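You operate a simulated robot arm through the tools that you are given. There is no shell and no other tool.

You run a simulated robot arm. Do the job below in one go: nothing can be reset, and whatever is moved stays where it is left.

## Task
Wash the beads out of the column with 40 mL.
Fine: lever off and valves 12 and 22 open before the start; the run ends at DONE; shut valve 5 afterwards.

The check looks at the end state, three seconds after you hand in, the way a careful person would. Anything else that was tipped, shoved, dropped, spilled or broken makes it a failure.

## Robot
A 7-joint arm with a two-finger parallel gripper, fixed in place. Base frame: the origin is on the floor under the middle of its stand, x ahead of it, y to its left, z up. Lengths are in mm, angles in rad, forces in N, time in s.
With the tool pointing down near the work surface it reaches from about 300 to 700 mm from the base axis. Its first joint turns from -1.152 to 1.152 rad. Payload 1.57 kg.
Tool frame: the origin (TCP) lies between the finger pads and is the grasp point; the fingertips stand 30 mm ahead of it; z points along the fingers, y is the line along which they close. The gripper opens to 110 mm. The fingers are 24 mm wide and 12 mm thick; the gripper's body (48 by 112 mm) begins 78 mm behind the TCP.
Orientation is that of the tool frame in the base frame, as a unit quaternion [w, x, y, z]. With the fingers straight down and closing along the base's y, the tool's x points along the base's -x, its y along +y and its z along -z.

## Interface
- The arm moves only by the tool nudge_tool. Its argument "increments" is a list of rows, each a list of 7 numbers: the shift along the tool's x, y, z in mm, then the turn, a rotation vector about the tool's x, y, z in rad, then the finger opening in mm, from 0 to 110. In form: [[tx, ty, tz, ax, ay, az, hand], ...]. A call has 1 to 20 rows; each row is the pose to reach, as a shift and turn from the pose commanded when the call began, along the tool's axes at that moment. Rows are played at 5 a second. More than 50 mm and 0.15 rad between two rows, or a gripper value outside its range, and nothing of the call is played. A pose out of reach is approached as far as the arm can. The call stops where the force on the tool passes 40 N (or 10 N more than at its start, if that is more) or the arm is blocked; 0.2 s more then pass. Each finger travels about 108 mm/s and halts on what it meets, pressing with about 36 N; the grip force reading is that of the motor and also rises with nothing between the fingers. The clock runs only during rows and for 0.2 s after the last one: add rows that repeat a pose to give the fingers time. The reply holds the time, the measured pose of the TCP, the force on the tool along the base axes, the opening and the grip force, in the units named above and with some noise, with the torque about the TCP (base axes, N m) and any sound that the robot's microphone picked up, and new pictures: "show" is both (left out), scene, wrist or none.
- Cameras (640 x 400 px; columns grow to the right, rows downward): "scene" is fixed at [180.3, -398.9, 1421.1]; the picture's right is [0.67, -0.74, 0.00], its down [-0.30, -0.27, -0.91] and it looks along [0.68, 0.61, -0.41] (base axes); focal length 217 px, centre (320, 200). "wrist" rides on the gripper at [70, 16, -141] in the tool frame; the picture's right is [-0.23, 0.97, 0.00], its down [-0.86, -0.20, -0.48] and it looks along [-0.47, -0.11, 0.88] (tool axes); focal length 222 px, centre (320, 200). There is no depth. A picture from a camera that has moved, and an enlarged one, comes with that camera's place and axes in the base frame and with its lens.
- close_up(camera, box): a new picture of the part [left, top, right, bottom] of that camera's present view, enlarged. It takes no simulated time.
- finish_job(): hands the job in; it is judged then, once.

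Nothing tells you positions but the pictures and the camera data. Unless the task says otherwise, let go and move clear before handing in.

The tools are called after ">>>" by a JSON object that holds its "op" and its "data". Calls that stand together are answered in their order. nudge_tool: Moves the arm, as the interface text tells. Its arguments: {"type":"object","properties":{"increments":{"type":"array"},"show":{"type":"string","enum":["both","scene","wrist","none"]}},"required":["increments"]} The other tools are called the same way: close_up (camera, box) takes an enlarged picture of a part of a camera's view; finish_job () hands the job in.

At the start:

```text
clock: 0.0
tool_pos: [284.8, -78.8, 1336.4]
orientation: [0.0, 0.0, 1.0, 0.001]
ft_force: [-0.4, 0.7, 0.1]
ft_torque: [0.01, 0.02, 0.0]
opening: 109.8
gripper_force: 0.1
```

scene: 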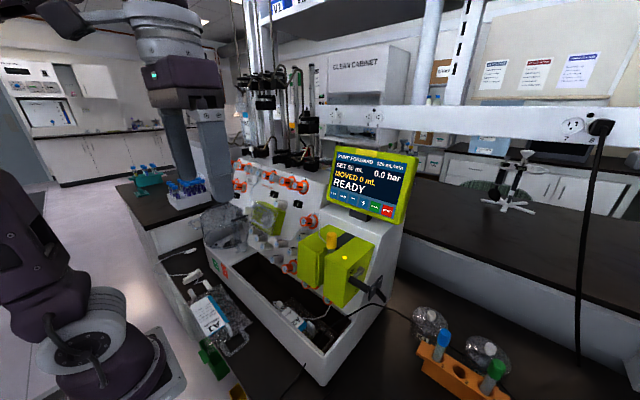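
wrist: 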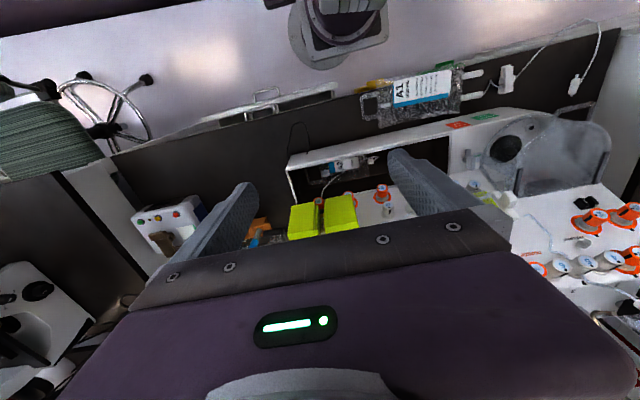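

I see an instrument with a display (READY, SET 50 mL), rows of orange valves, and a yellow-green column holder/lever. I'll take close-ups before moving anything.

>>> {"op": "close_up", "data": {"camera": "scene", "box": [320, 140, 430, 230]}}

>>> {"op": "close_up", "data": {"camera": "scene", "box": [200, 140, 330, 230]}}

>>> {"op": "close_up", "data": {"camera": "scene", "box": [230, 190, 410, 320]}}

>>> {"op": "close_up", "data": {"camera": "wrist", "box": [280, 90, 480, 250]}}

>>> {"op": "close_up", "data": {"camera": "wrist", "box": [440, 90, 640, 380]}}

```text
4.44 times, centred on (375, 185) of scene
camera zoom: at [180.3, -398.9, 1421.1], right [0.67, -0.74, 0.0], down [-0.3, -0.27, -0.91], along [0.68, 0.61, -0.41], focal length 963 px, centre (76, 267)
```

zoom: 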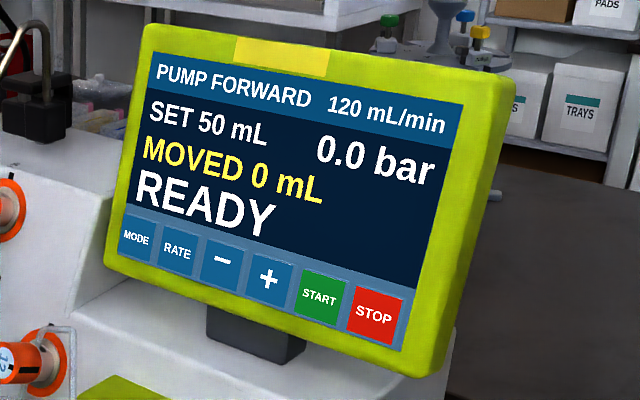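

```text
4.44 times, centred on (265, 185) of scene
camera zoom: at [180.3, -398.9, 1421.1], right [0.67, -0.74, 0.0], down [-0.3, -0.27, -0.91], along [0.68, 0.61, -0.41], focal length 963 px, centre (564, 267)
```

zoom: 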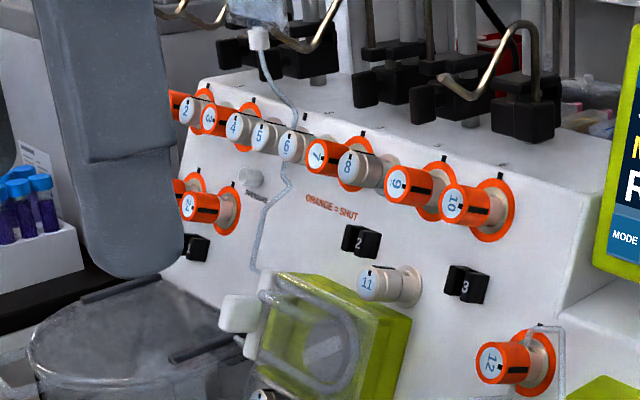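

```text
3.08 times, centred on (320, 255) of scene
camera zoom: at [180.3, -398.9, 1421.1], right [0.67, -0.74, 0.0], down [-0.3, -0.27, -0.91], along [0.68, 0.61, -0.41], focal length 667 px, centre (320, 31)
```

zoom: 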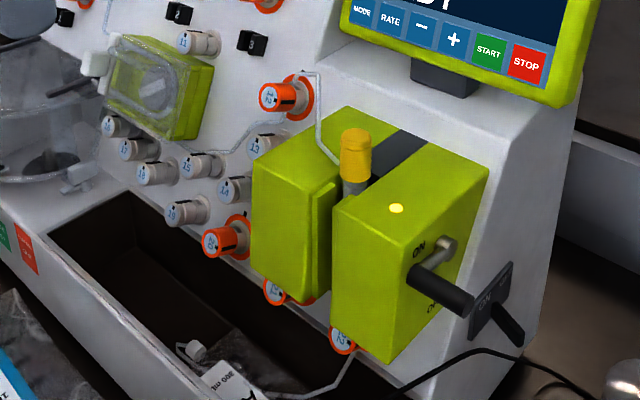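

```text
2.50 times, centred on (380, 170) of wrist
camera zoom: at [214.6, -64.0, 1477.9], right [0.23, 0.97, 0.0], down [0.86, -0.2, 0.48], along [0.47, -0.11, -0.88], focal length 555 px, centre (170, 275)
```

zoom: 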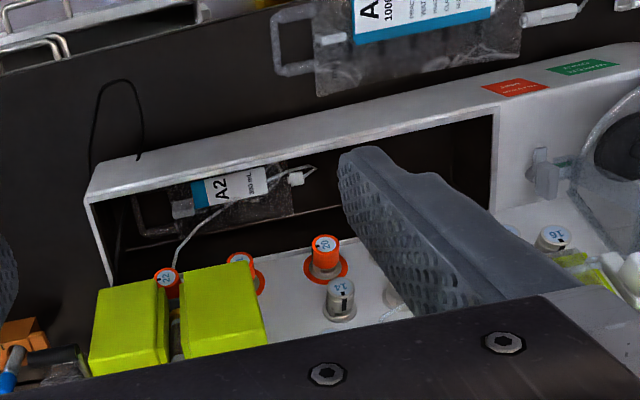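

```text
1.38 times, centred on (540, 235) of wrist
camera zoom: at [214.6, -64.0, 1477.9], right [0.23, 0.97, 0.0], down [0.86, -0.2, 0.48], along [0.47, -0.11, -0.88], focal length 306 px, centre (17, 152)
```

zoom: 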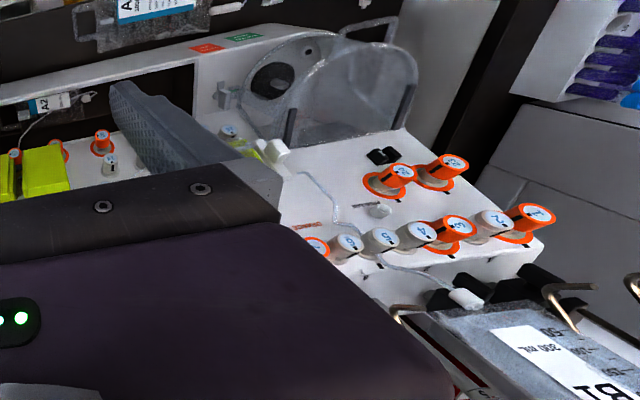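

The valves are numbered, orange meaning shut. The magnet lever is on the right side of the yellow block. I'll zoom in more on valve 12, valve 22, valve 5 and the lever.

>>> {"op": "close_up", "data": {"camera": "scene", "box": [310, 240, 400, 310]}}

>>> {"op": "close_up", "data": {"camera": "scene", "box": [270, 200, 350, 255]}}

>>> {"op": "close_up", "data": {"camera": "scene", "box": [225, 150, 315, 210]}}

>>> {"op": "close_up", "data": {"camera": "wrist", "box": [270, 150, 420, 250]}}

>>> {"op": "close_up", "data": {"camera": "wrist", "box": [500, 180, 640, 290]}}

>>> {"op": "close_up", "data": {"camera": "scene", "box": [180, 240, 300, 340]}}

```text
5.71 times, centred on (355, 275) of scene
camera zoom: at [180.3, -398.9, 1421.1], right [0.67, -0.74, 0.0], down [-0.3, -0.27, -0.91], along [0.68, 0.61, -0.41], focal length 1239 px, centre (120, -229)
```

zoom: 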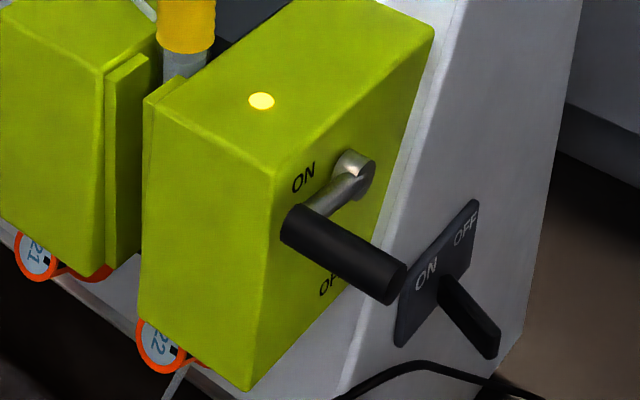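

```text
7.27 times, centred on (310, 228) of scene
camera zoom: at [180.3, -398.9, 1421.1], right [0.67, -0.74, 0.0], down [-0.3, -0.27, -0.91], along [0.68, 0.61, -0.41], focal length 1576 px, centre (393, 0)
```

zoom: 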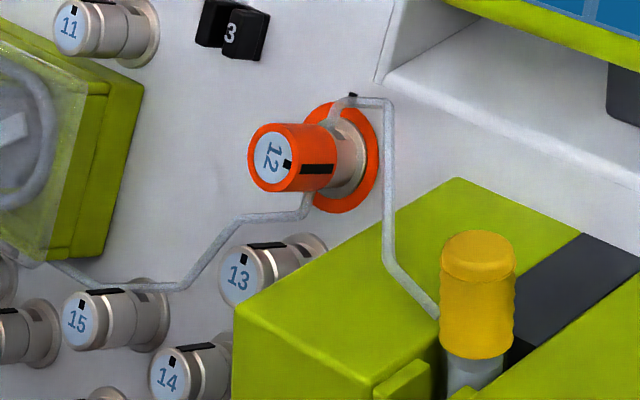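

```text
6.67 times, centred on (270, 180) of scene
camera zoom: at [180.3, -398.9, 1421.1], right [0.67, -0.74, 0.0], down [-0.3, -0.27, -0.91], along [0.68, 0.61, -0.41], focal length 1445 px, centre (653, 333)
```

zoom: 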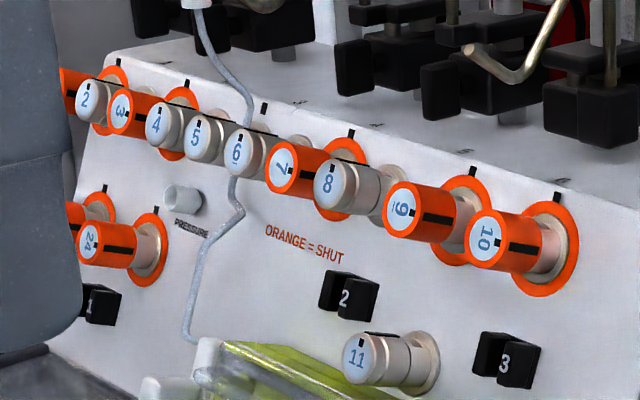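

```text
4.00 times, centred on (345, 200) of wrist
camera zoom: at [214.6, -64.0, 1477.9], right [0.23, 0.97, 0.0], down [0.86, -0.2, 0.48], along [0.47, -0.11, -0.88], focal length 888 px, centre (220, 200)
```

zoom: 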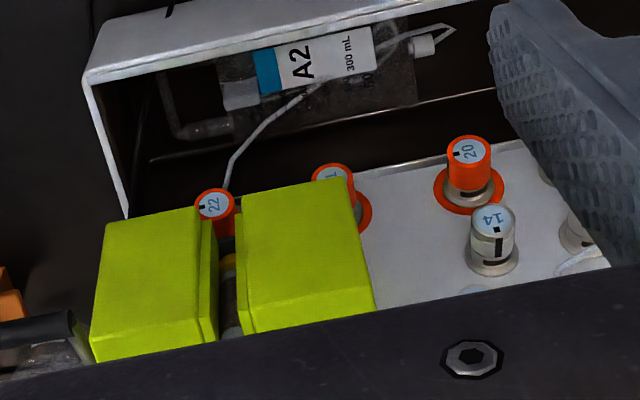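

```text
3.64 times, centred on (570, 235) of wrist
camera zoom: at [214.6, -64.0, 1477.9], right [0.23, 0.97, 0.0], down [0.86, -0.2, 0.48], along [0.47, -0.11, -0.88], focal length 808 px, centre (-589, 73)
```

zoom: 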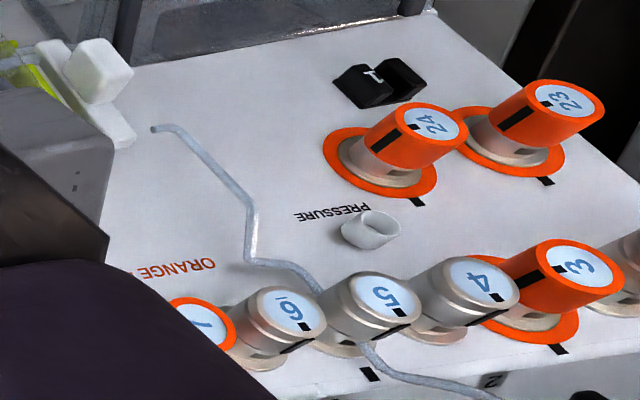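

```text
4.00 times, centred on (240, 290) of scene
camera zoom: at [180.3, -398.9, 1421.1], right [0.67, -0.74, 0.0], down [-0.3, -0.27, -0.91], along [0.68, 0.61, -0.41], focal length 867 px, centre (640, -160)
```

zoom: 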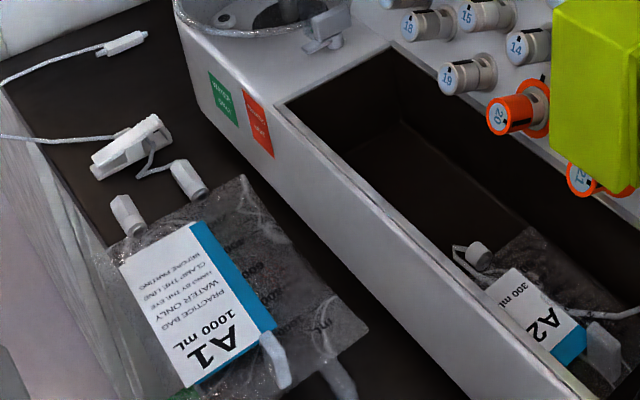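

The markers show that open means the dot points up, toward the panel tick, and shut means turned 90° clockwise. I estimate valve 12 near (562,8,1104), valve 22 near (501,-134,947), valve 5 near (595,318,1188), and the panel tilts about 21° from vertical. I'll pitch the tool forward in free space to look at the panel head-on.

>>> {"op": "nudge_tool", "data": {"increments": [[0, 0, 0, 0, -0.14, 0, 110], [0, 0, 0, 0, -0.28, 0, 110], [0, 0, 0, 0, -0.42, 0, 110], [0, 0, 0, 0, -0.56, 0, 110], [0, 0, 0, 0, -0.7, 0, 110], [0, 0, 0, 0, -0.7, 0, 110]]}}

```text
clock: 1.4
tool_pos: [283.5, -78.7, 1337.0]
orientation: [0.344, 0.0, 0.939, 0.0]
ft_force: [0.1, 0.4, -0.2]
ft_torque: [-0.01, 0.0, -0.01]
opening: 110.0
gripper_force: 0.0
camera wrist: at [139.3, -64.0, 1399.7], right [0.17, 0.97, 0.15], down [0.34, -0.2, 0.92], along [0.92, -0.11, -0.37], focal length 222 px, centre (320, 200)
```

scene: 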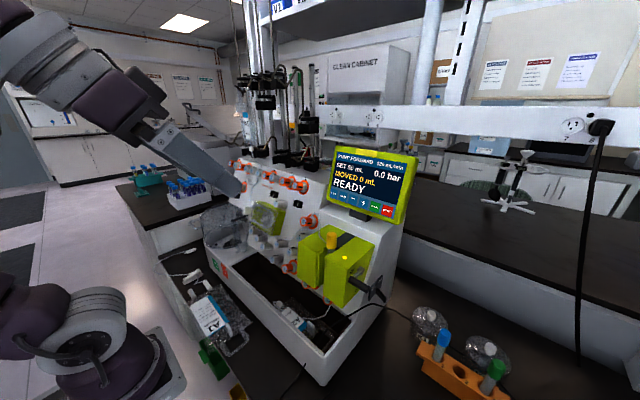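
wrist: 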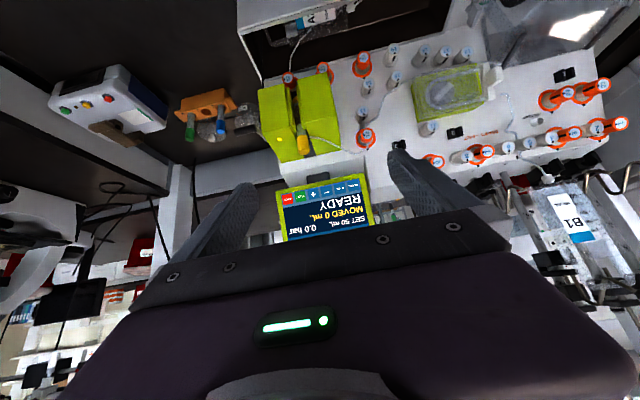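

The whole panel and display are now in the wrist view (upside down). I'll zoom in to measure.

>>> {"op": "close_up", "data": {"camera": "wrist", "box": [240, 40, 400, 140]}}

>>> {"op": "close_up", "data": {"camera": "wrist", "box": [240, 110, 400, 250]}}

>>> {"op": "close_up", "data": {"camera": "wrist", "box": [400, 50, 640, 200]}}

>>> {"op": "close_up", "data": {"camera": "wrist", "box": [30, 40, 270, 190]}}

>>> {"op": "close_up", "data": {"camera": "scene", "box": [180, 140, 420, 300]}}

```text
4.00 times, centred on (320, 90) of wrist
camera zoom: at [139.3, -64.0, 1399.7], right [0.17, 0.97, 0.15], down [0.34, -0.2, 0.92], along [0.92, -0.11, -0.37], focal length 888 px, centre (320, 640)
```

zoom: 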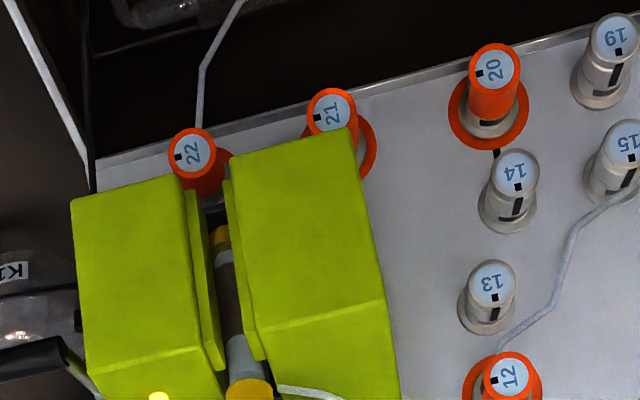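

```text
2.86 times, centred on (320, 180) of wrist
camera zoom: at [139.3, -64.0, 1399.7], right [0.17, 0.97, 0.15], down [0.34, -0.2, 0.92], along [0.92, -0.11, -0.37], focal length 635 px, centre (320, 257)
```

zoom: 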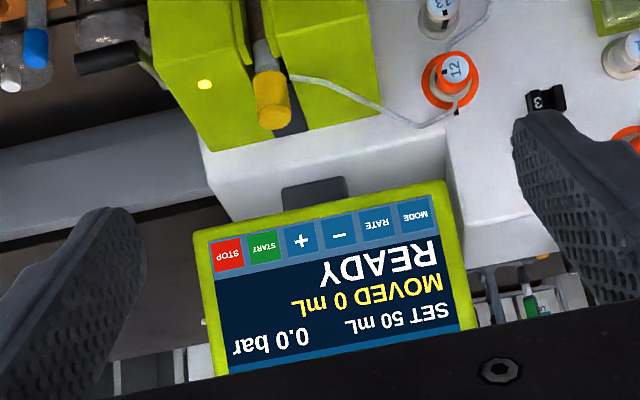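

```text
2.67 times, centred on (520, 125) of wrist
camera zoom: at [139.3, -64.0, 1399.7], right [0.17, 0.97, 0.15], down [0.34, -0.2, 0.92], along [0.92, -0.11, -0.37], focal length 592 px, centre (-213, 400)
```

zoom: 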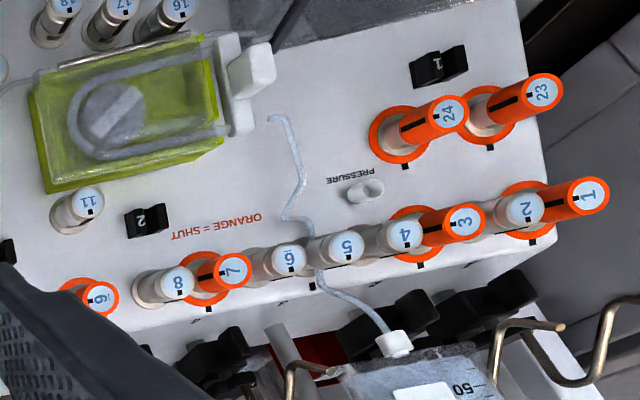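

```text
2.67 times, centred on (150, 115) of wrist
camera zoom: at [139.3, -64.0, 1399.7], right [0.17, 0.97, 0.15], down [0.34, -0.2, 0.92], along [0.92, -0.11, -0.37], focal length 592 px, centre (773, 427)
```

zoom: 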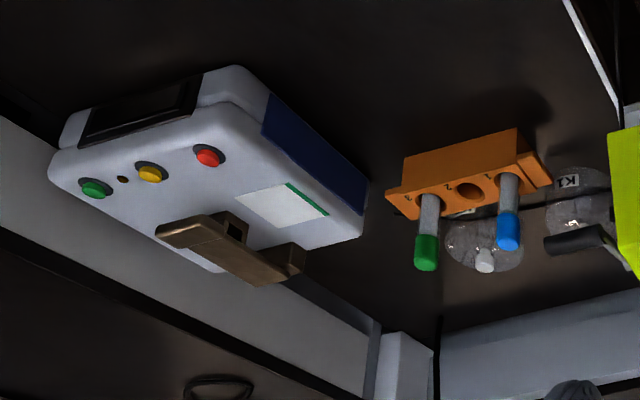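

```text
2.50 times, centred on (300, 220) of scene
camera zoom: at [180.3, -398.9, 1421.1], right [0.67, -0.74, 0.0], down [-0.3, -0.27, -0.91], along [0.68, 0.61, -0.41], focal length 542 px, centre (370, 150)
```

zoom: 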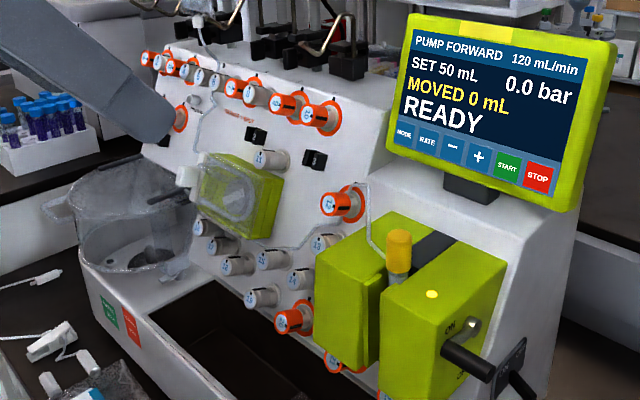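

The magnet lever handle looks to be at about (484, -213..-254, 1079), with its pivot near (529, 1079). It points forward at ON, and OFF is down. I'll return the tool to pointing down and move above the handle with the fingers closed.

>>> {"op": "nudge_tool", "data": {"increments": [[-9.3, -22.8, 33.4, 0, 0.1, 0, 60], [-18.6, -45.5, 66.8, 0, 0.2, 0, 30], [-27.9, -68.3, 100.2, 0, 0.3, 0, 0], [-37.3, -91, 133.7, 0, 0.4, 0, 0], [-46.6, -113.8, 167.1, 0, 0.5, 0, 0], [-55.9, -136.5, 200.5, 0, 0.6, 0, 0], [-65.2, -159.3, 233.9, 0, 0.7, 0, 0], [-65.2, -159.3, 233.9, 0, 0.7, 0, 0]]}}

```text
clock: 3.2
tool_pos: [487.2, -238.9, 1200.2]
orientation: [0.0, 0.0, 1.0, 0.0]
ft_force: [-1.0, -0.1, 0.9]
ft_torque: [0.01, 0.0, 0.01]
opening: 0.2
gripper_force: 21.1
camera wrist: at [417.5, -222.9, 1341.7], right [0.23, 0.97, 0.0], down [0.86, -0.2, 0.48], along [0.46, -0.11, -0.88], focal length 222 px, centre (320, 200)
```

scene: 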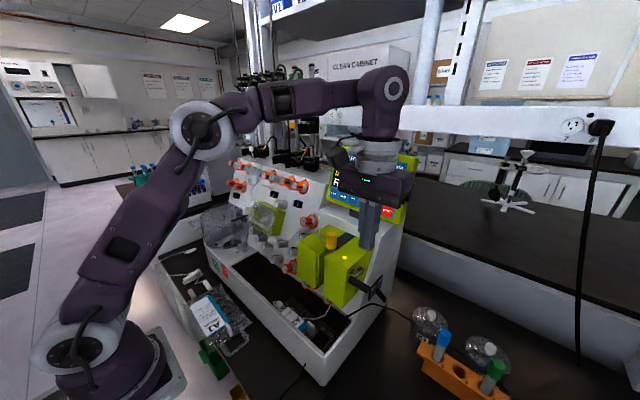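
wrist: 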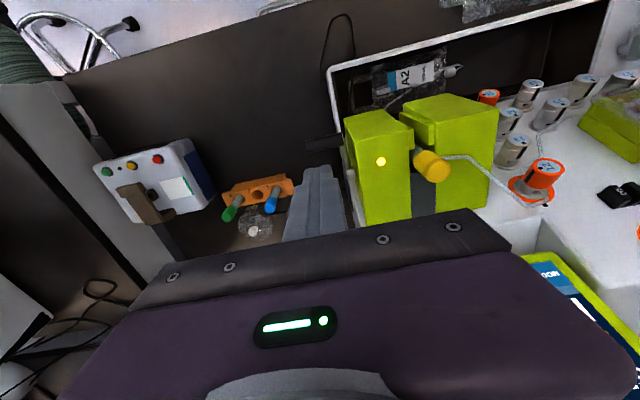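

>>> {"op": "close_up", "data": {"camera": "scene", "box": [310, 180, 420, 310]}}

>>> {"op": "close_up", "data": {"camera": "wrist", "box": [270, 90, 450, 240]}}

```text
3.08 times, centred on (365, 245) of scene
camera zoom: at [180.3, -398.9, 1421.1], right [0.67, -0.74, 0.0], down [-0.3, -0.27, -0.91], along [0.68, 0.61, -0.41], focal length 667 px, centre (182, 62)
```

zoom: 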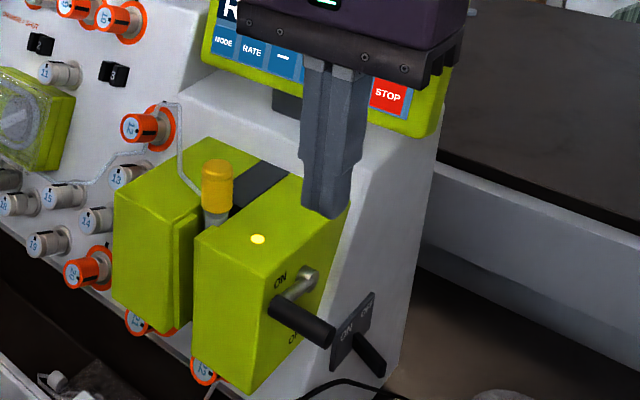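

```text
2.67 times, centred on (360, 165) of wrist
camera zoom: at [417.5, -222.9, 1341.7], right [0.23, 0.97, 0.0], down [0.86, -0.2, 0.48], along [0.46, -0.11, -0.88], focal length 592 px, centre (213, 293)
```

zoom: 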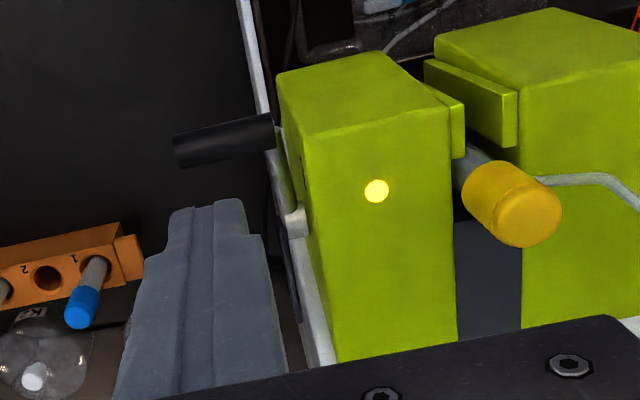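

The closed fingers sit above and slightly behind the handle, and the tip projection matches the picture well. I'll go down to just above the handle at x≈479.

>>> {"op": "nudge_tool", "data": {"increments": [[3, -2, 35, 0, 0, 0, 0], [6, -2, 68, 0, 0, 0, 0], [6, -2, 72, 0, 0, 0, 0], [6, -2, 72, 0, 0, 0, 0]]}}

>>> {"op": "close_up", "data": {"camera": "scene", "box": [310, 180, 420, 310]}}

>>> {"op": "close_up", "data": {"camera": "wrist", "box": [220, 60, 420, 240]}}

```text
clock: 4.2
tool_pos: [480.7, -239.4, 1128.3]
orientation: [0.0, 0.0, 1.0, 0.0]
ft_force: [0.5, 0.4, -0.2]
ft_torque: [0.0, 0.0, 0.03]
opening: 0.0
gripper_force: 21.1
camera wrist: at [411.2, -224.5, 1269.9], right [0.23, 0.97, 0.0], down [0.86, -0.2, 0.48], along [0.47, -0.11, -0.88], focal length 222 px, centre (320, 200)
```

scene: 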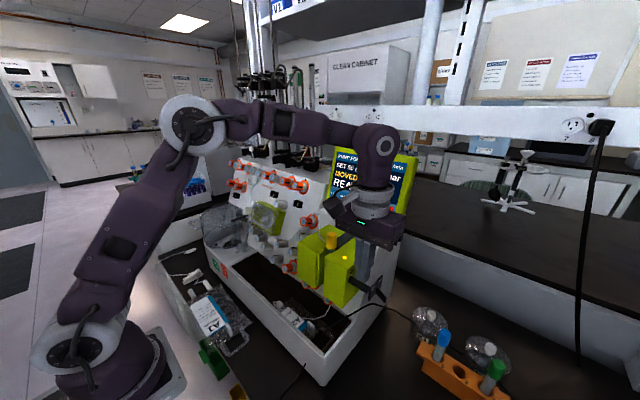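
wrist: 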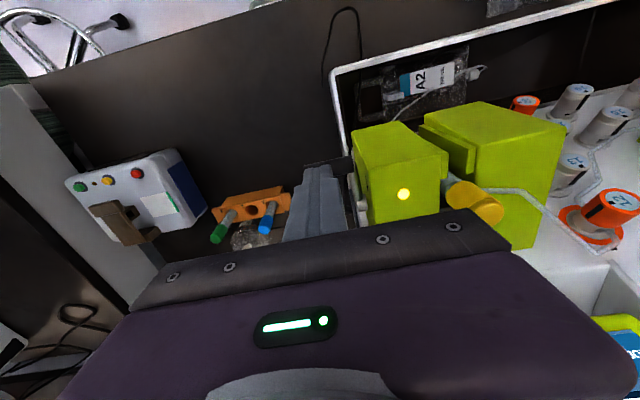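

```text
3.08 times, centred on (365, 245) of scene
camera zoom: at [180.3, -398.9, 1421.1], right [0.67, -0.74, 0.0], down [-0.3, -0.27, -0.91], along [0.68, 0.61, -0.41], focal length 667 px, centre (182, 62)
```

zoom: 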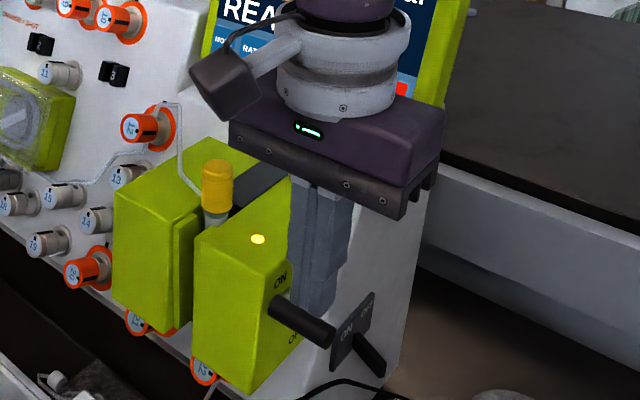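

```text
2.22 times, centred on (320, 150) of wrist
camera zoom: at [411.2, -224.5, 1269.9], right [0.23, 0.97, 0.0], down [0.86, -0.2, 0.48], along [0.47, -0.11, -0.88], focal length 494 px, centre (320, 311)
```

zoom: 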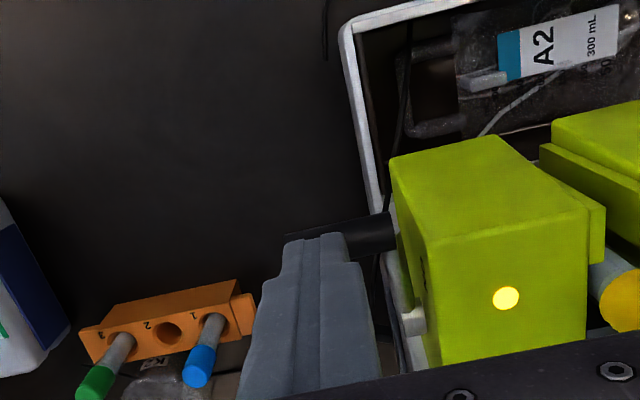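

The fingertips are right above the handle. I'll push it down along the arc, turning the tool as it goes, and stop halfway to check.

>>> {"op": "nudge_tool", "data": {"increments": [[-0.3, 2, 8, 0, 0, 0, 0], [-0.3, 2, 12.3, 0, 0, 0, 0], [4.1, 2, 18.9, 0, -0.14, 0, 0], [7.6, 2, 26.1, 0, -0.28, 0, 0], [10.1, 2, 33.7, 0, -0.42, 0, 0], [11.4, 2, 41.5, 0, -0.56, 0, 0], [11.7, 2, 49.5, 0, -0.7, 0, 0]]}}

>>> {"op": "close_up", "data": {"camera": "scene", "box": [310, 180, 420, 310]}}

>>> {"op": "close_up", "data": {"camera": "wrist", "box": [220, 60, 420, 240]}}

```text
clock: 5.8
tool_pos: [466.9, -237.8, 1077.4]
orientation: [0.343, 0.001, 0.939, -0.001]
ft_force: [0.5, 0.0, -1.0]
ft_torque: [0.03, 0.02, -0.01]
opening: 0.0
gripper_force: 21.2
camera wrist: at [321.3, -222.5, 1140.5], right [0.18, 0.97, 0.15], down [0.34, -0.2, 0.92], along [0.92, -0.11, -0.37], focal length 222 px, centre (320, 200)
```

scene: 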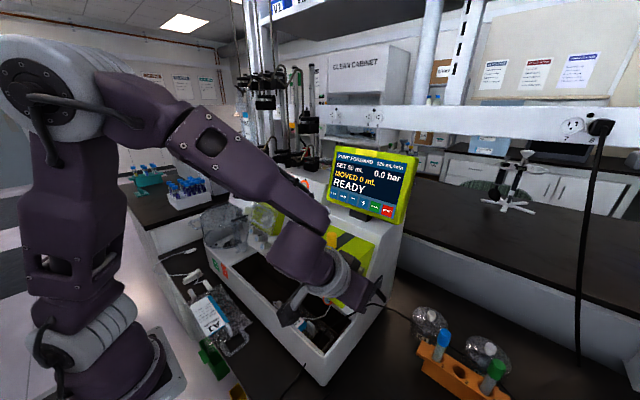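
wrist: 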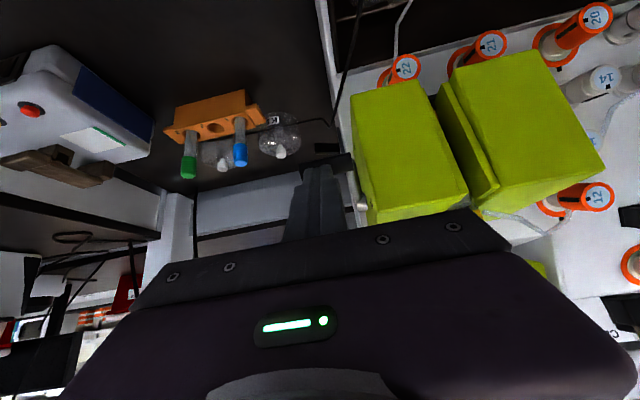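

```text
3.08 times, centred on (365, 245) of scene
camera zoom: at [180.3, -398.9, 1421.1], right [0.67, -0.74, 0.0], down [-0.3, -0.27, -0.91], along [0.68, 0.61, -0.41], focal length 667 px, centre (182, 62)
```

zoom: 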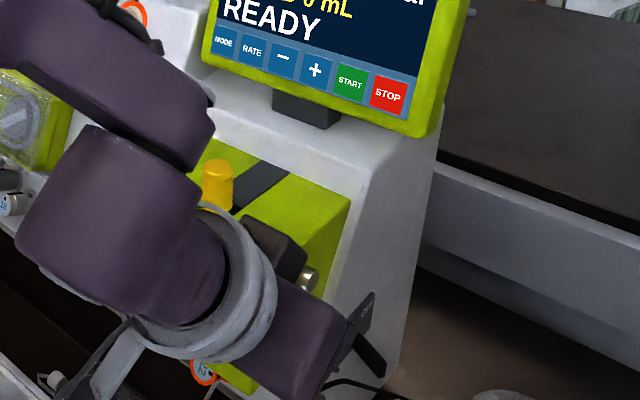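

```text
2.22 times, centred on (320, 150) of wrist
camera zoom: at [321.3, -222.5, 1140.5], right [0.18, 0.97, 0.15], down [0.34, -0.2, 0.92], along [0.92, -0.11, -0.37], focal length 494 px, centre (320, 311)
```

zoom: 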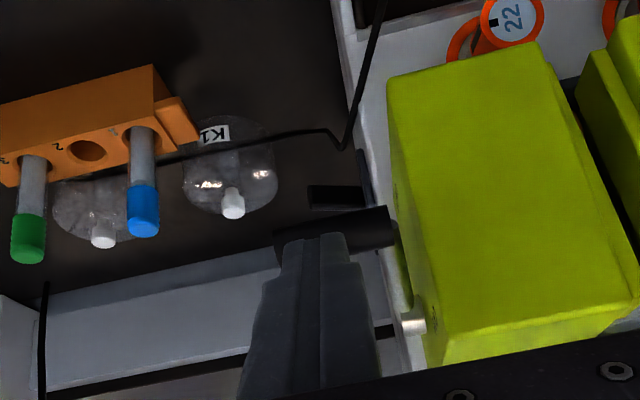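

The handle has followed the push down with almost no resistance. I'll carry on along the arc to the OFF position, holding the pitch at 1.2 rad or less.

>>> {"op": "nudge_tool", "data": {"increments": [[4.4, 0, 6.6, 0, -0.14, 0, 0], [7.9, 0, 13.8, 0, -0.28, 0, 0], [10.4, 0, 21.4, 0, -0.42, 0, 0], [9.9, 0, 28.2, 0, -0.5, 0, 0], [6.2, 0, 33.3, 0, -0.5, 0, 0], [0.7, 0, 38.7, 0, -0.5, 0, 0]]}}

>>> {"op": "close_up", "data": {"camera": "scene", "box": [310, 180, 420, 310]}}

>>> {"op": "close_up", "data": {"camera": "wrist", "box": [220, 60, 420, 240]}}

```text
clock: 6.8
tool_pos: [474.7, -238.7, 1050.6]
orientation: [0.562, 0.001, 0.827, 0.0]
ft_force: [-30.5, 5.4, 20.7]
ft_torque: [0.31, 0.19, 0.04]
opening: 0.1
gripper_force: 21.2
stopped in row 5: the force on the tool passed its limit at 57 N (the readings are from after the stop); the commanded pose is now the measured one
camera wrist: at [317.2, -222.1, 1038.7], right [0.08, 0.97, 0.21], down [-0.13, -0.2, 0.97], along [0.99, -0.11, 0.11], focal length 222 px, centre (320, 200)
```

scene: 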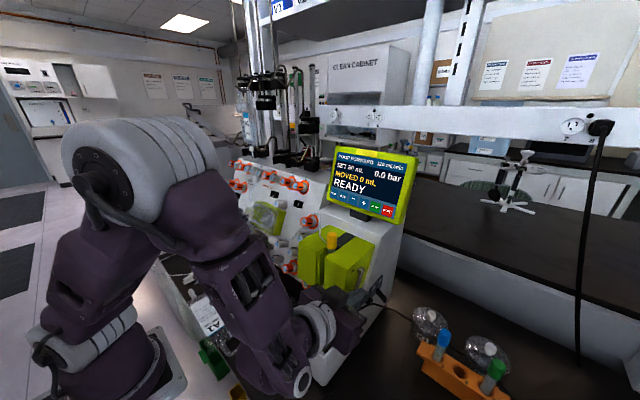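
wrist: 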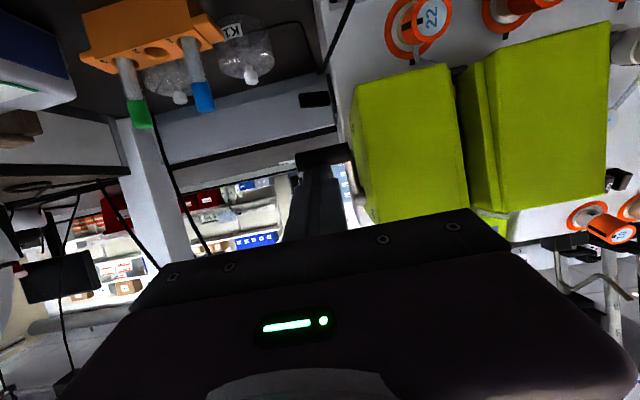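

```text
3.08 times, centred on (365, 245) of scene
camera zoom: at [179.1, -398.6, 1421.4], right [0.67, -0.74, 0.0], down [-0.3, -0.27, -0.91], along [0.68, 0.61, -0.41], focal length 667 px, centre (182, 62)
```

zoom: 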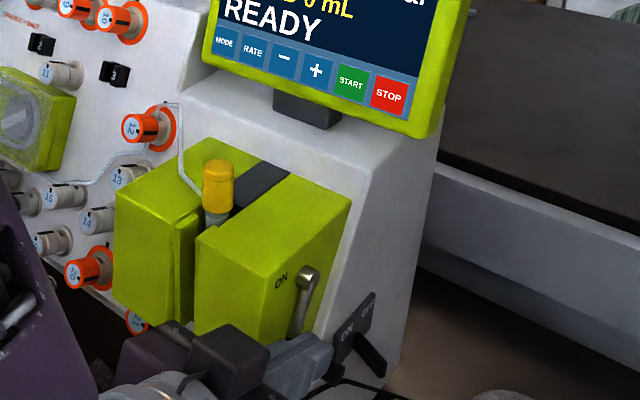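

```text
2.22 times, centred on (320, 150) of wrist
camera zoom: at [317.2, -222.1, 1038.7], right [0.08, 0.97, 0.21], down [-0.13, -0.2, 0.97], along [0.99, -0.11, 0.11], focal length 494 px, centre (320, 311)
```

zoom: 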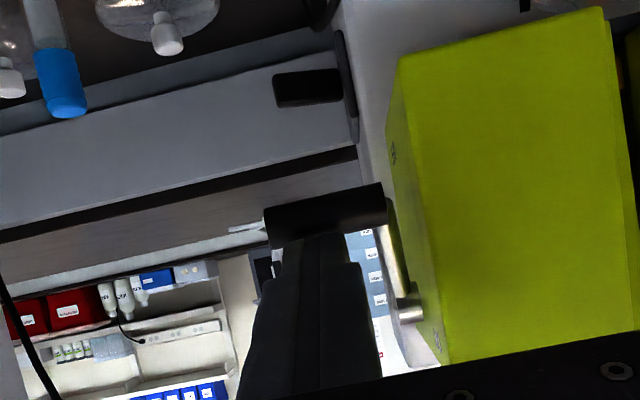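

The lever now points down at OFF and the block's light is out. I'll back away from it and zoom in on valve 22 below the block.

>>> {"op": "nudge_tool", "data": {"increments": [[0, 0, -20, 0, 0, 0, 0], [0, 0, -50, 0, 0, 0, 0], [0, 0, -80, 0, 0, 0, 20], [0, 0, -80, 0, 0, 0, 50]]}}

>>> {"op": "close_up", "data": {"camera": "scene", "box": [310, 180, 420, 310]}}

>>> {"op": "close_up", "data": {"camera": "wrist", "box": [320, 0, 640, 220]}}

```text
clock: 7.8
tool_pos: [401.8, -241.0, 1078.3]
orientation: [0.562, 0.001, 0.827, 0.0]
ft_force: [-0.4, -0.2, 0.8]
ft_torque: [0.0, 0.0, -0.01]
opening: 50.2
gripper_force: 0.1
camera wrist: at [245.3, -224.8, 1066.6], right [0.08, 0.97, 0.21], down [-0.13, -0.2, 0.97], along [0.99, -0.11, 0.11], focal length 222 px, centre (320, 200)
```

scene: 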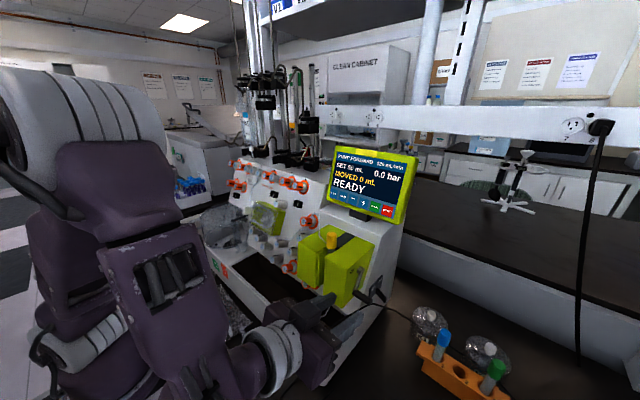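
wrist: 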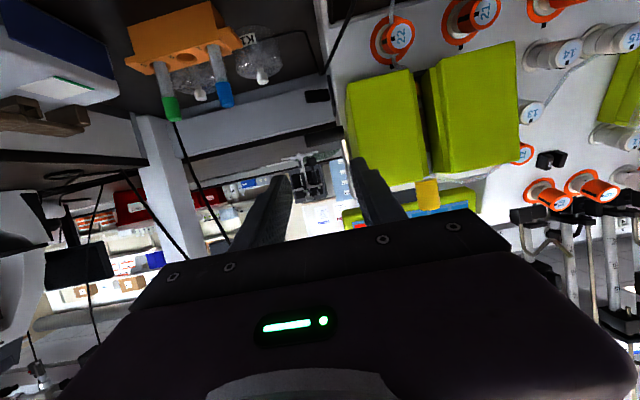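

```text
3.08 times, centred on (365, 245) of scene
camera zoom: at [180.3, -398.9, 1421.1], right [0.67, -0.74, 0.0], down [-0.3, -0.27, -0.91], along [0.68, 0.61, -0.41], focal length 667 px, centre (182, 62)
```

zoom: 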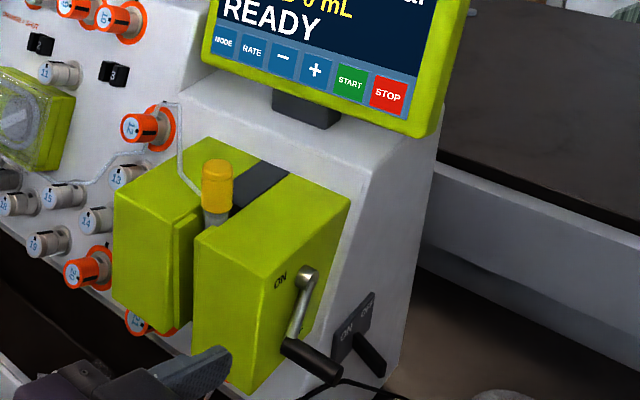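

```text
1.82 times, centred on (480, 110) of wrist
camera zoom: at [245.3, -224.8, 1066.6], right [0.08, 0.97, 0.21], down [-0.13, -0.2, 0.97], along [0.99, -0.11, 0.11], focal length 404 px, centre (29, 364)
```

zoom: 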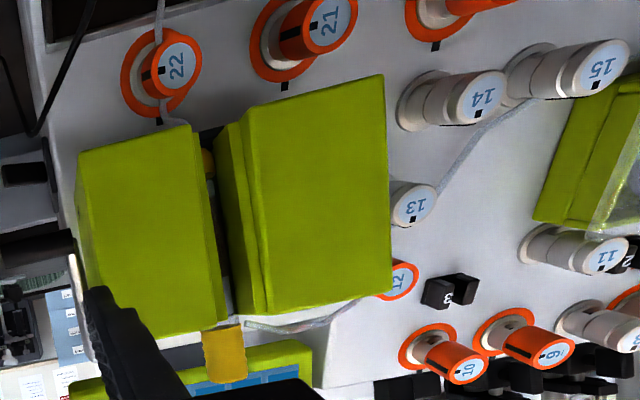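

The lever is off (handle down, light out), and I take valve 22's cap to be at about (502,-136,944). I'll move to a pre-grasp pose 80 mm out along its axis, rolled a little, with the fingers at 40 mm.

>>> {"op": "nudge_tool", "data": {"increments": [[22, 26, 16, 0, 0, 0.1, 45], [44.5, 52, 32, 0, 0, 0.2, 40], [67, 78, 48, 0, 0, 0.3, 40], [89.1, 103.8, 63.6, 0, 0, 0.4, 40], [89.1, 103.8, 63.6, 0, 0, 0.4, 40]]}}

>>> {"op": "close_up", "data": {"camera": "wrist", "box": [220, 20, 520, 220]}}

>>> {"op": "close_up", "data": {"camera": "scene", "box": [270, 200, 400, 340]}}

```text
clock: 9.0
tool_pos: [435.6, -153.2, 970.1]
orientation: [0.549, 0.166, 0.811, 0.113]
ft_force: [0.3, 0.8, -0.5]
ft_torque: [0.04, 0.01, 0.01]
opening: 40.0
gripper_force: 0.0
out of reach, approached as far as the arm can: row 3, 4, 5
camera wrist: at [282.6, -112.9, 968.6], right [0.22, 0.81, 0.55], down [-0.18, -0.52, 0.84], along [0.96, -0.28, 0.03], focal length 222 px, centre (320, 200)
```

scene: 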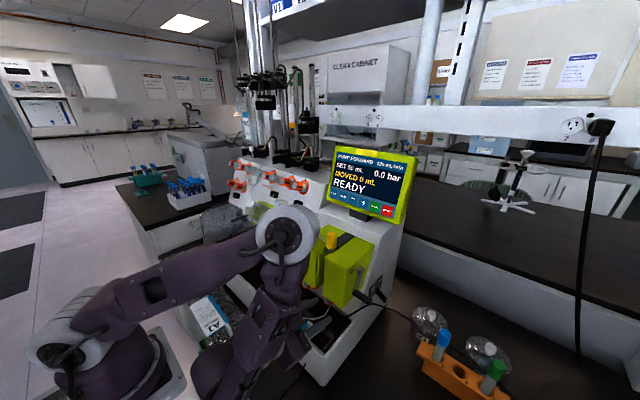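
wrist: 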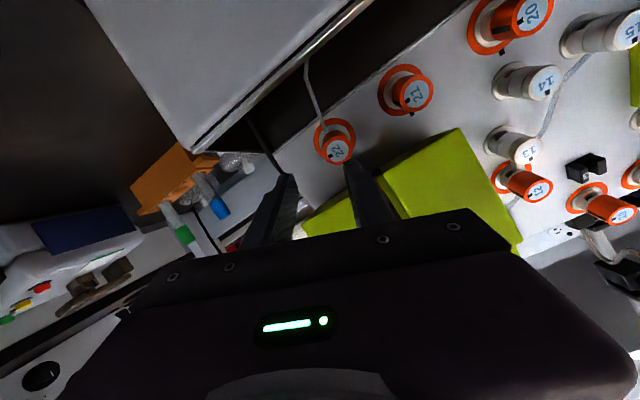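

```text
2.00 times, centred on (370, 120) of wrist
camera zoom: at [282.6, -112.9, 968.6], right [0.22, 0.81, 0.55], down [-0.18, -0.52, 0.84], along [0.96, -0.28, 0.03], focal length 444 px, centre (220, 360)
```

zoom: 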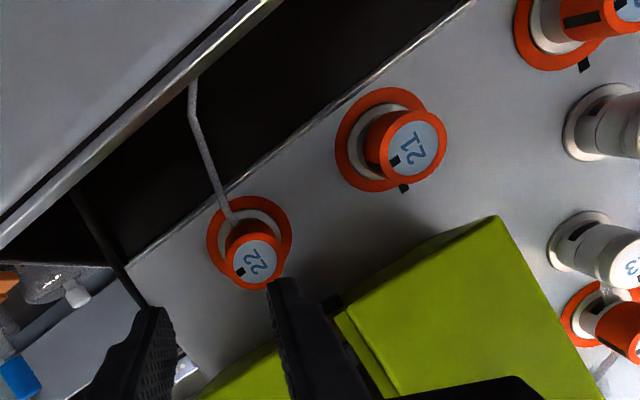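

```text
2.86 times, centred on (335, 270) of scene
camera zoom: at [180.3, -398.9, 1421.1], right [0.67, -0.74, 0.0], down [-0.3, -0.27, -0.91], along [0.68, 0.61, -0.41], focal length 619 px, centre (277, 0)
```

zoom: 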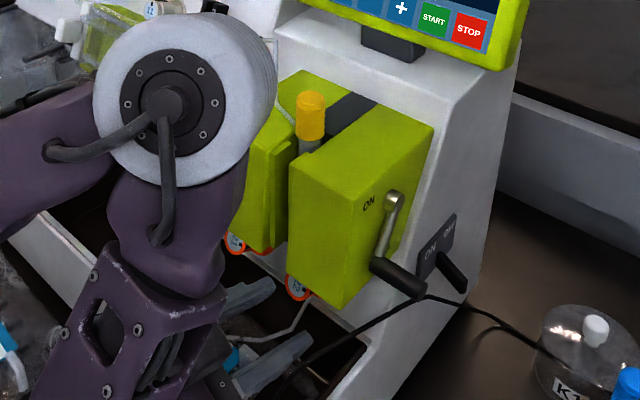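

The arm folded up close to its reach limit and stopped about 17 mm short sideways. I'll go forward a little, still clear of the knob, to see whether it recovers.

>>> {"op": "nudge_tool", "data": {"increments": [[0, 0, 8, 0, 0, 0, 40], [0, 0, 16, 0, 0, 0, 40], [0, 0, 16, 0, 0, 0, 40]]}}

>>> {"op": "close_up", "data": {"camera": "wrist", "box": [220, 20, 520, 220]}}

```text
clock: 9.8
tool_pos: [449.3, -155.4, 963.0]
orientation: [0.55, 0.165, 0.811, 0.113]
ft_force: [-0.1, 0.1, 1.1]
ft_torque: [0.04, 0.02, 0.0]
opening: 39.9
gripper_force: 0.2
camera wrist: at [296.7, -114.2, 961.8], right [0.22, 0.81, 0.55], down [-0.18, -0.52, 0.84], along [0.96, -0.28, 0.03], focal length 222 px, centre (320, 200)
```

scene: 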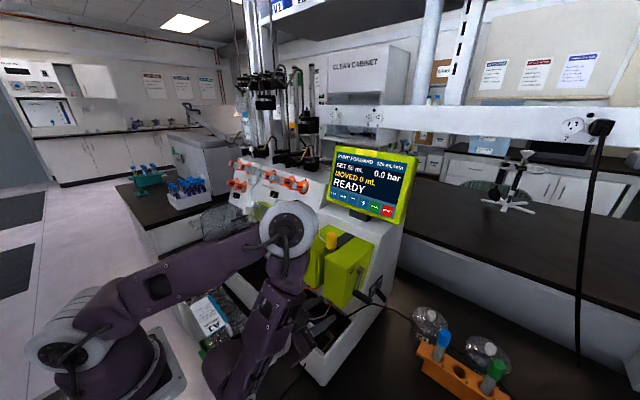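
wrist: 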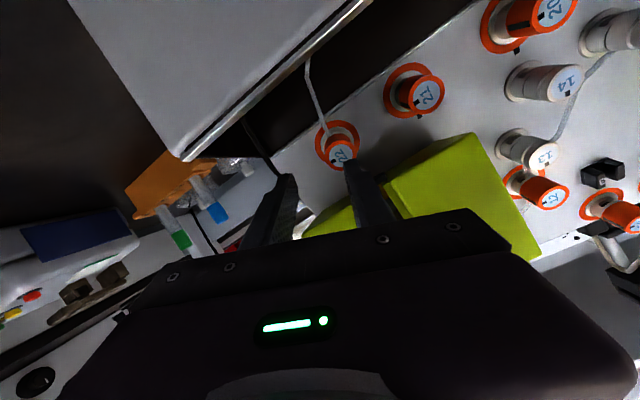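

```text
2.00 times, centred on (370, 120) of wrist
camera zoom: at [296.7, -114.2, 961.8], right [0.22, 0.81, 0.55], down [-0.18, -0.52, 0.84], along [0.96, -0.28, 0.03], focal length 444 px, centre (220, 360)
```

zoom: 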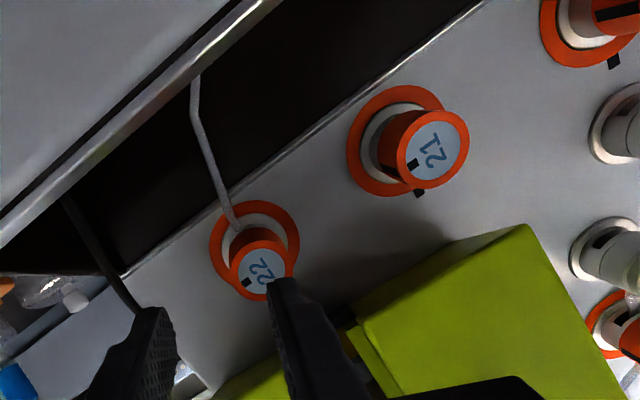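

The cap is confirmed near (502,-135,945). I'll shift sideways about 20 mm to line up with its axis before going in.

>>> {"op": "nudge_tool", "data": {"increments": [[3, 10, 0, 0, 0, 0, 40], [6, 19.6, 0, 0, 0, 0, 40], [6, 19.6, 0, 0, 0, 0, 40]]}}

>>> {"op": "close_up", "data": {"camera": "wrist", "box": [220, 20, 520, 220]}}

>>> {"op": "close_up", "data": {"camera": "scene", "box": [200, 180, 400, 400]}}

```text
clock: 10.6
tool_pos: [455.4, -140.6, 966.1]
orientation: [0.551, 0.163, 0.811, 0.113]
ft_force: [0.6, 0.6, 0.2]
ft_torque: [-0.06, 0.02, -0.03]
opening: 39.9
gripper_force: 0.1
out of reach, approached as far as the arm can: row 2, 3
camera wrist: at [303.2, -99.3, 964.3], right [0.22, 0.81, 0.55], down [-0.18, -0.52, 0.84], along [0.96, -0.28, 0.03], focal length 222 px, centre (320, 200)
```

scene: 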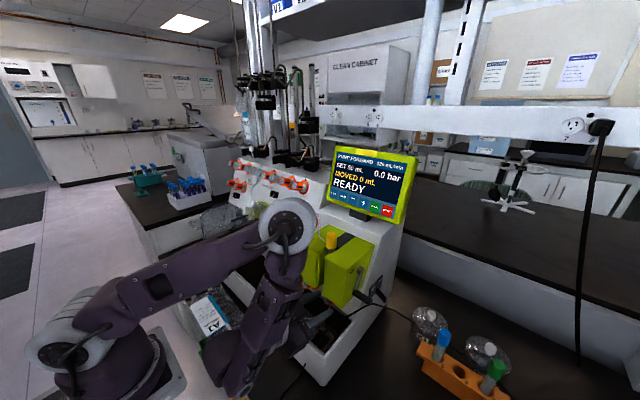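
wrist: 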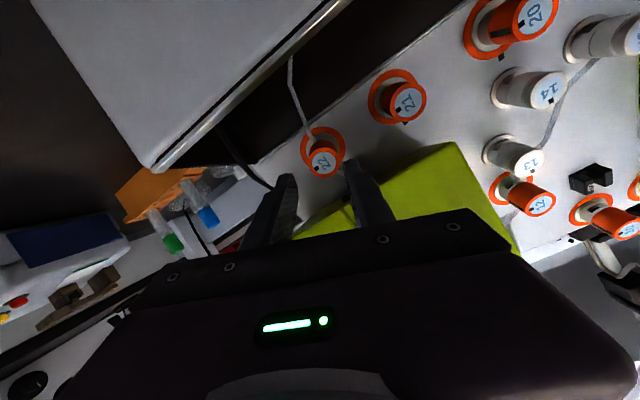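

```text
2.00 times, centred on (370, 120) of wrist
camera zoom: at [303.2, -99.3, 964.3], right [0.22, 0.81, 0.55], down [-0.18, -0.52, 0.84], along [0.96, -0.28, 0.03], focal length 444 px, centre (220, 360)
```

zoom: 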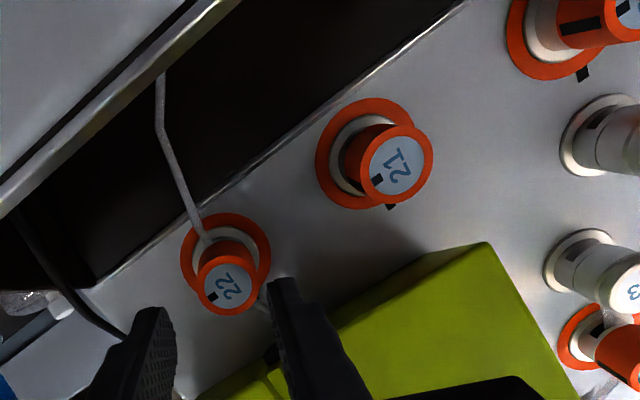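

```text
1.82 times, centred on (300, 290) of scene
camera zoom: at [180.3, -398.9, 1421.1], right [0.67, -0.74, 0.0], down [-0.3, -0.27, -0.91], along [0.68, 0.61, -0.41], focal length 394 px, centre (356, 36)
```

zoom: 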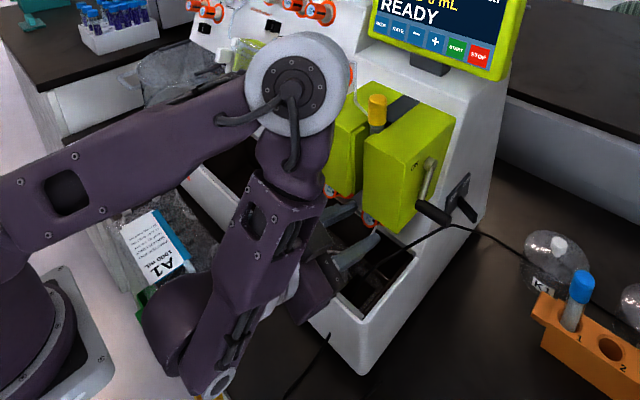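

We are nearly lined up, about 5 mm off in y. I'll move in by about 17 mm with the lateral correction, which still leaves the fingertips just short of the cap.

>>> {"op": "nudge_tool", "data": {"increments": [[2.3, 2, 6, 0, 0, 0, 40], [4.7, 4.1, 14, 0, 0, 0, 40], [4.7, 4.1, 14, 0, 0, 0, 40]]}}

>>> {"op": "close_up", "data": {"camera": "wrist", "box": [250, 60, 430, 200]}}

>>> {"op": "close_up", "data": {"camera": "scene", "box": [270, 220, 390, 320]}}

```text
clock: 11.4
tool_pos: [466.6, -135.2, 958.1]
orientation: [0.55, 0.165, 0.811, 0.112]
ft_force: [0.0, -0.1, -0.6]
ft_torque: [-0.01, -0.03, -0.04]
opening: 39.9
gripper_force: 0.1
camera wrist: at [315.0, -93.1, 956.1], right [0.22, 0.81, 0.55], down [-0.18, -0.52, 0.84], along [0.96, -0.28, 0.03], focal length 222 px, centre (320, 200)
```

scene: 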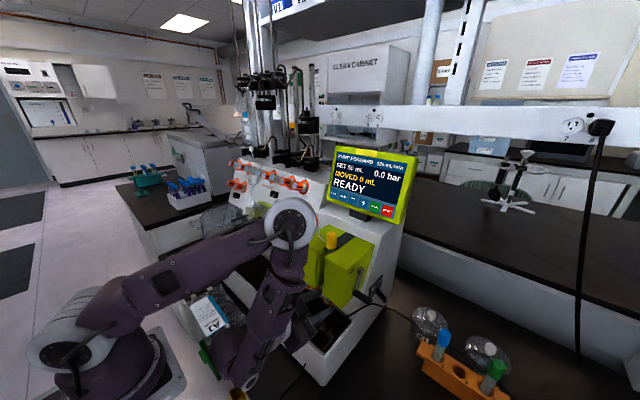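
wrist: 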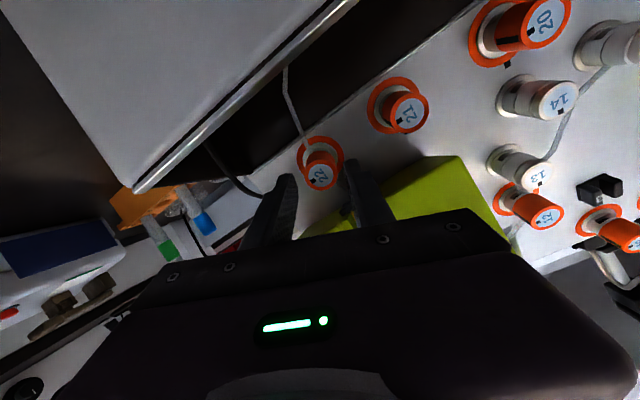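

```text
2.86 times, centred on (340, 130) of wrist
camera zoom: at [315.0, -93.1, 956.1], right [0.22, 0.81, 0.55], down [-0.18, -0.52, 0.84], along [0.96, -0.28, 0.03], focal length 635 px, centre (263, 400)
```

zoom: 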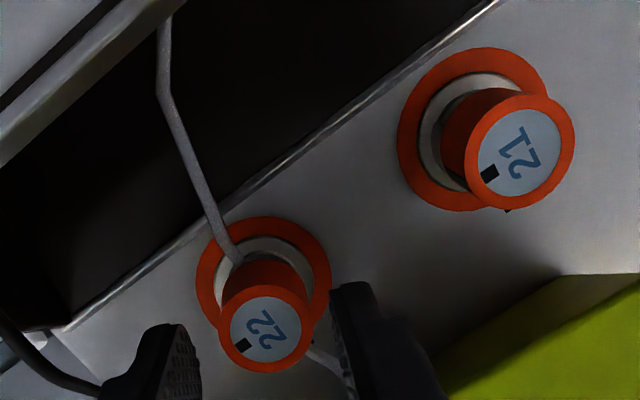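

```text
4.00 times, centred on (330, 270) of scene
camera zoom: at [180.3, -398.9, 1421.1], right [0.67, -0.74, 0.0], down [-0.3, -0.27, -0.91], along [0.68, 0.61, -0.41], focal length 867 px, centre (280, -80)
```

zoom: 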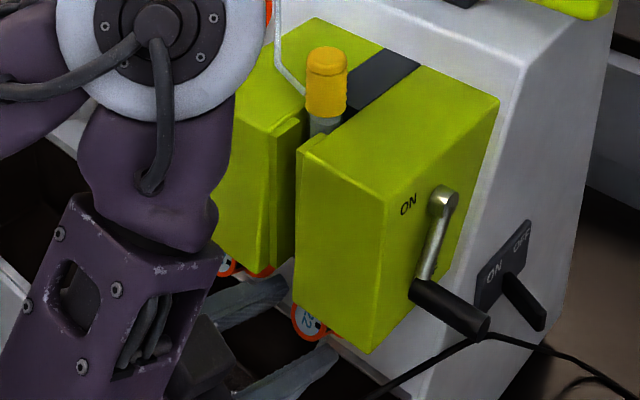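

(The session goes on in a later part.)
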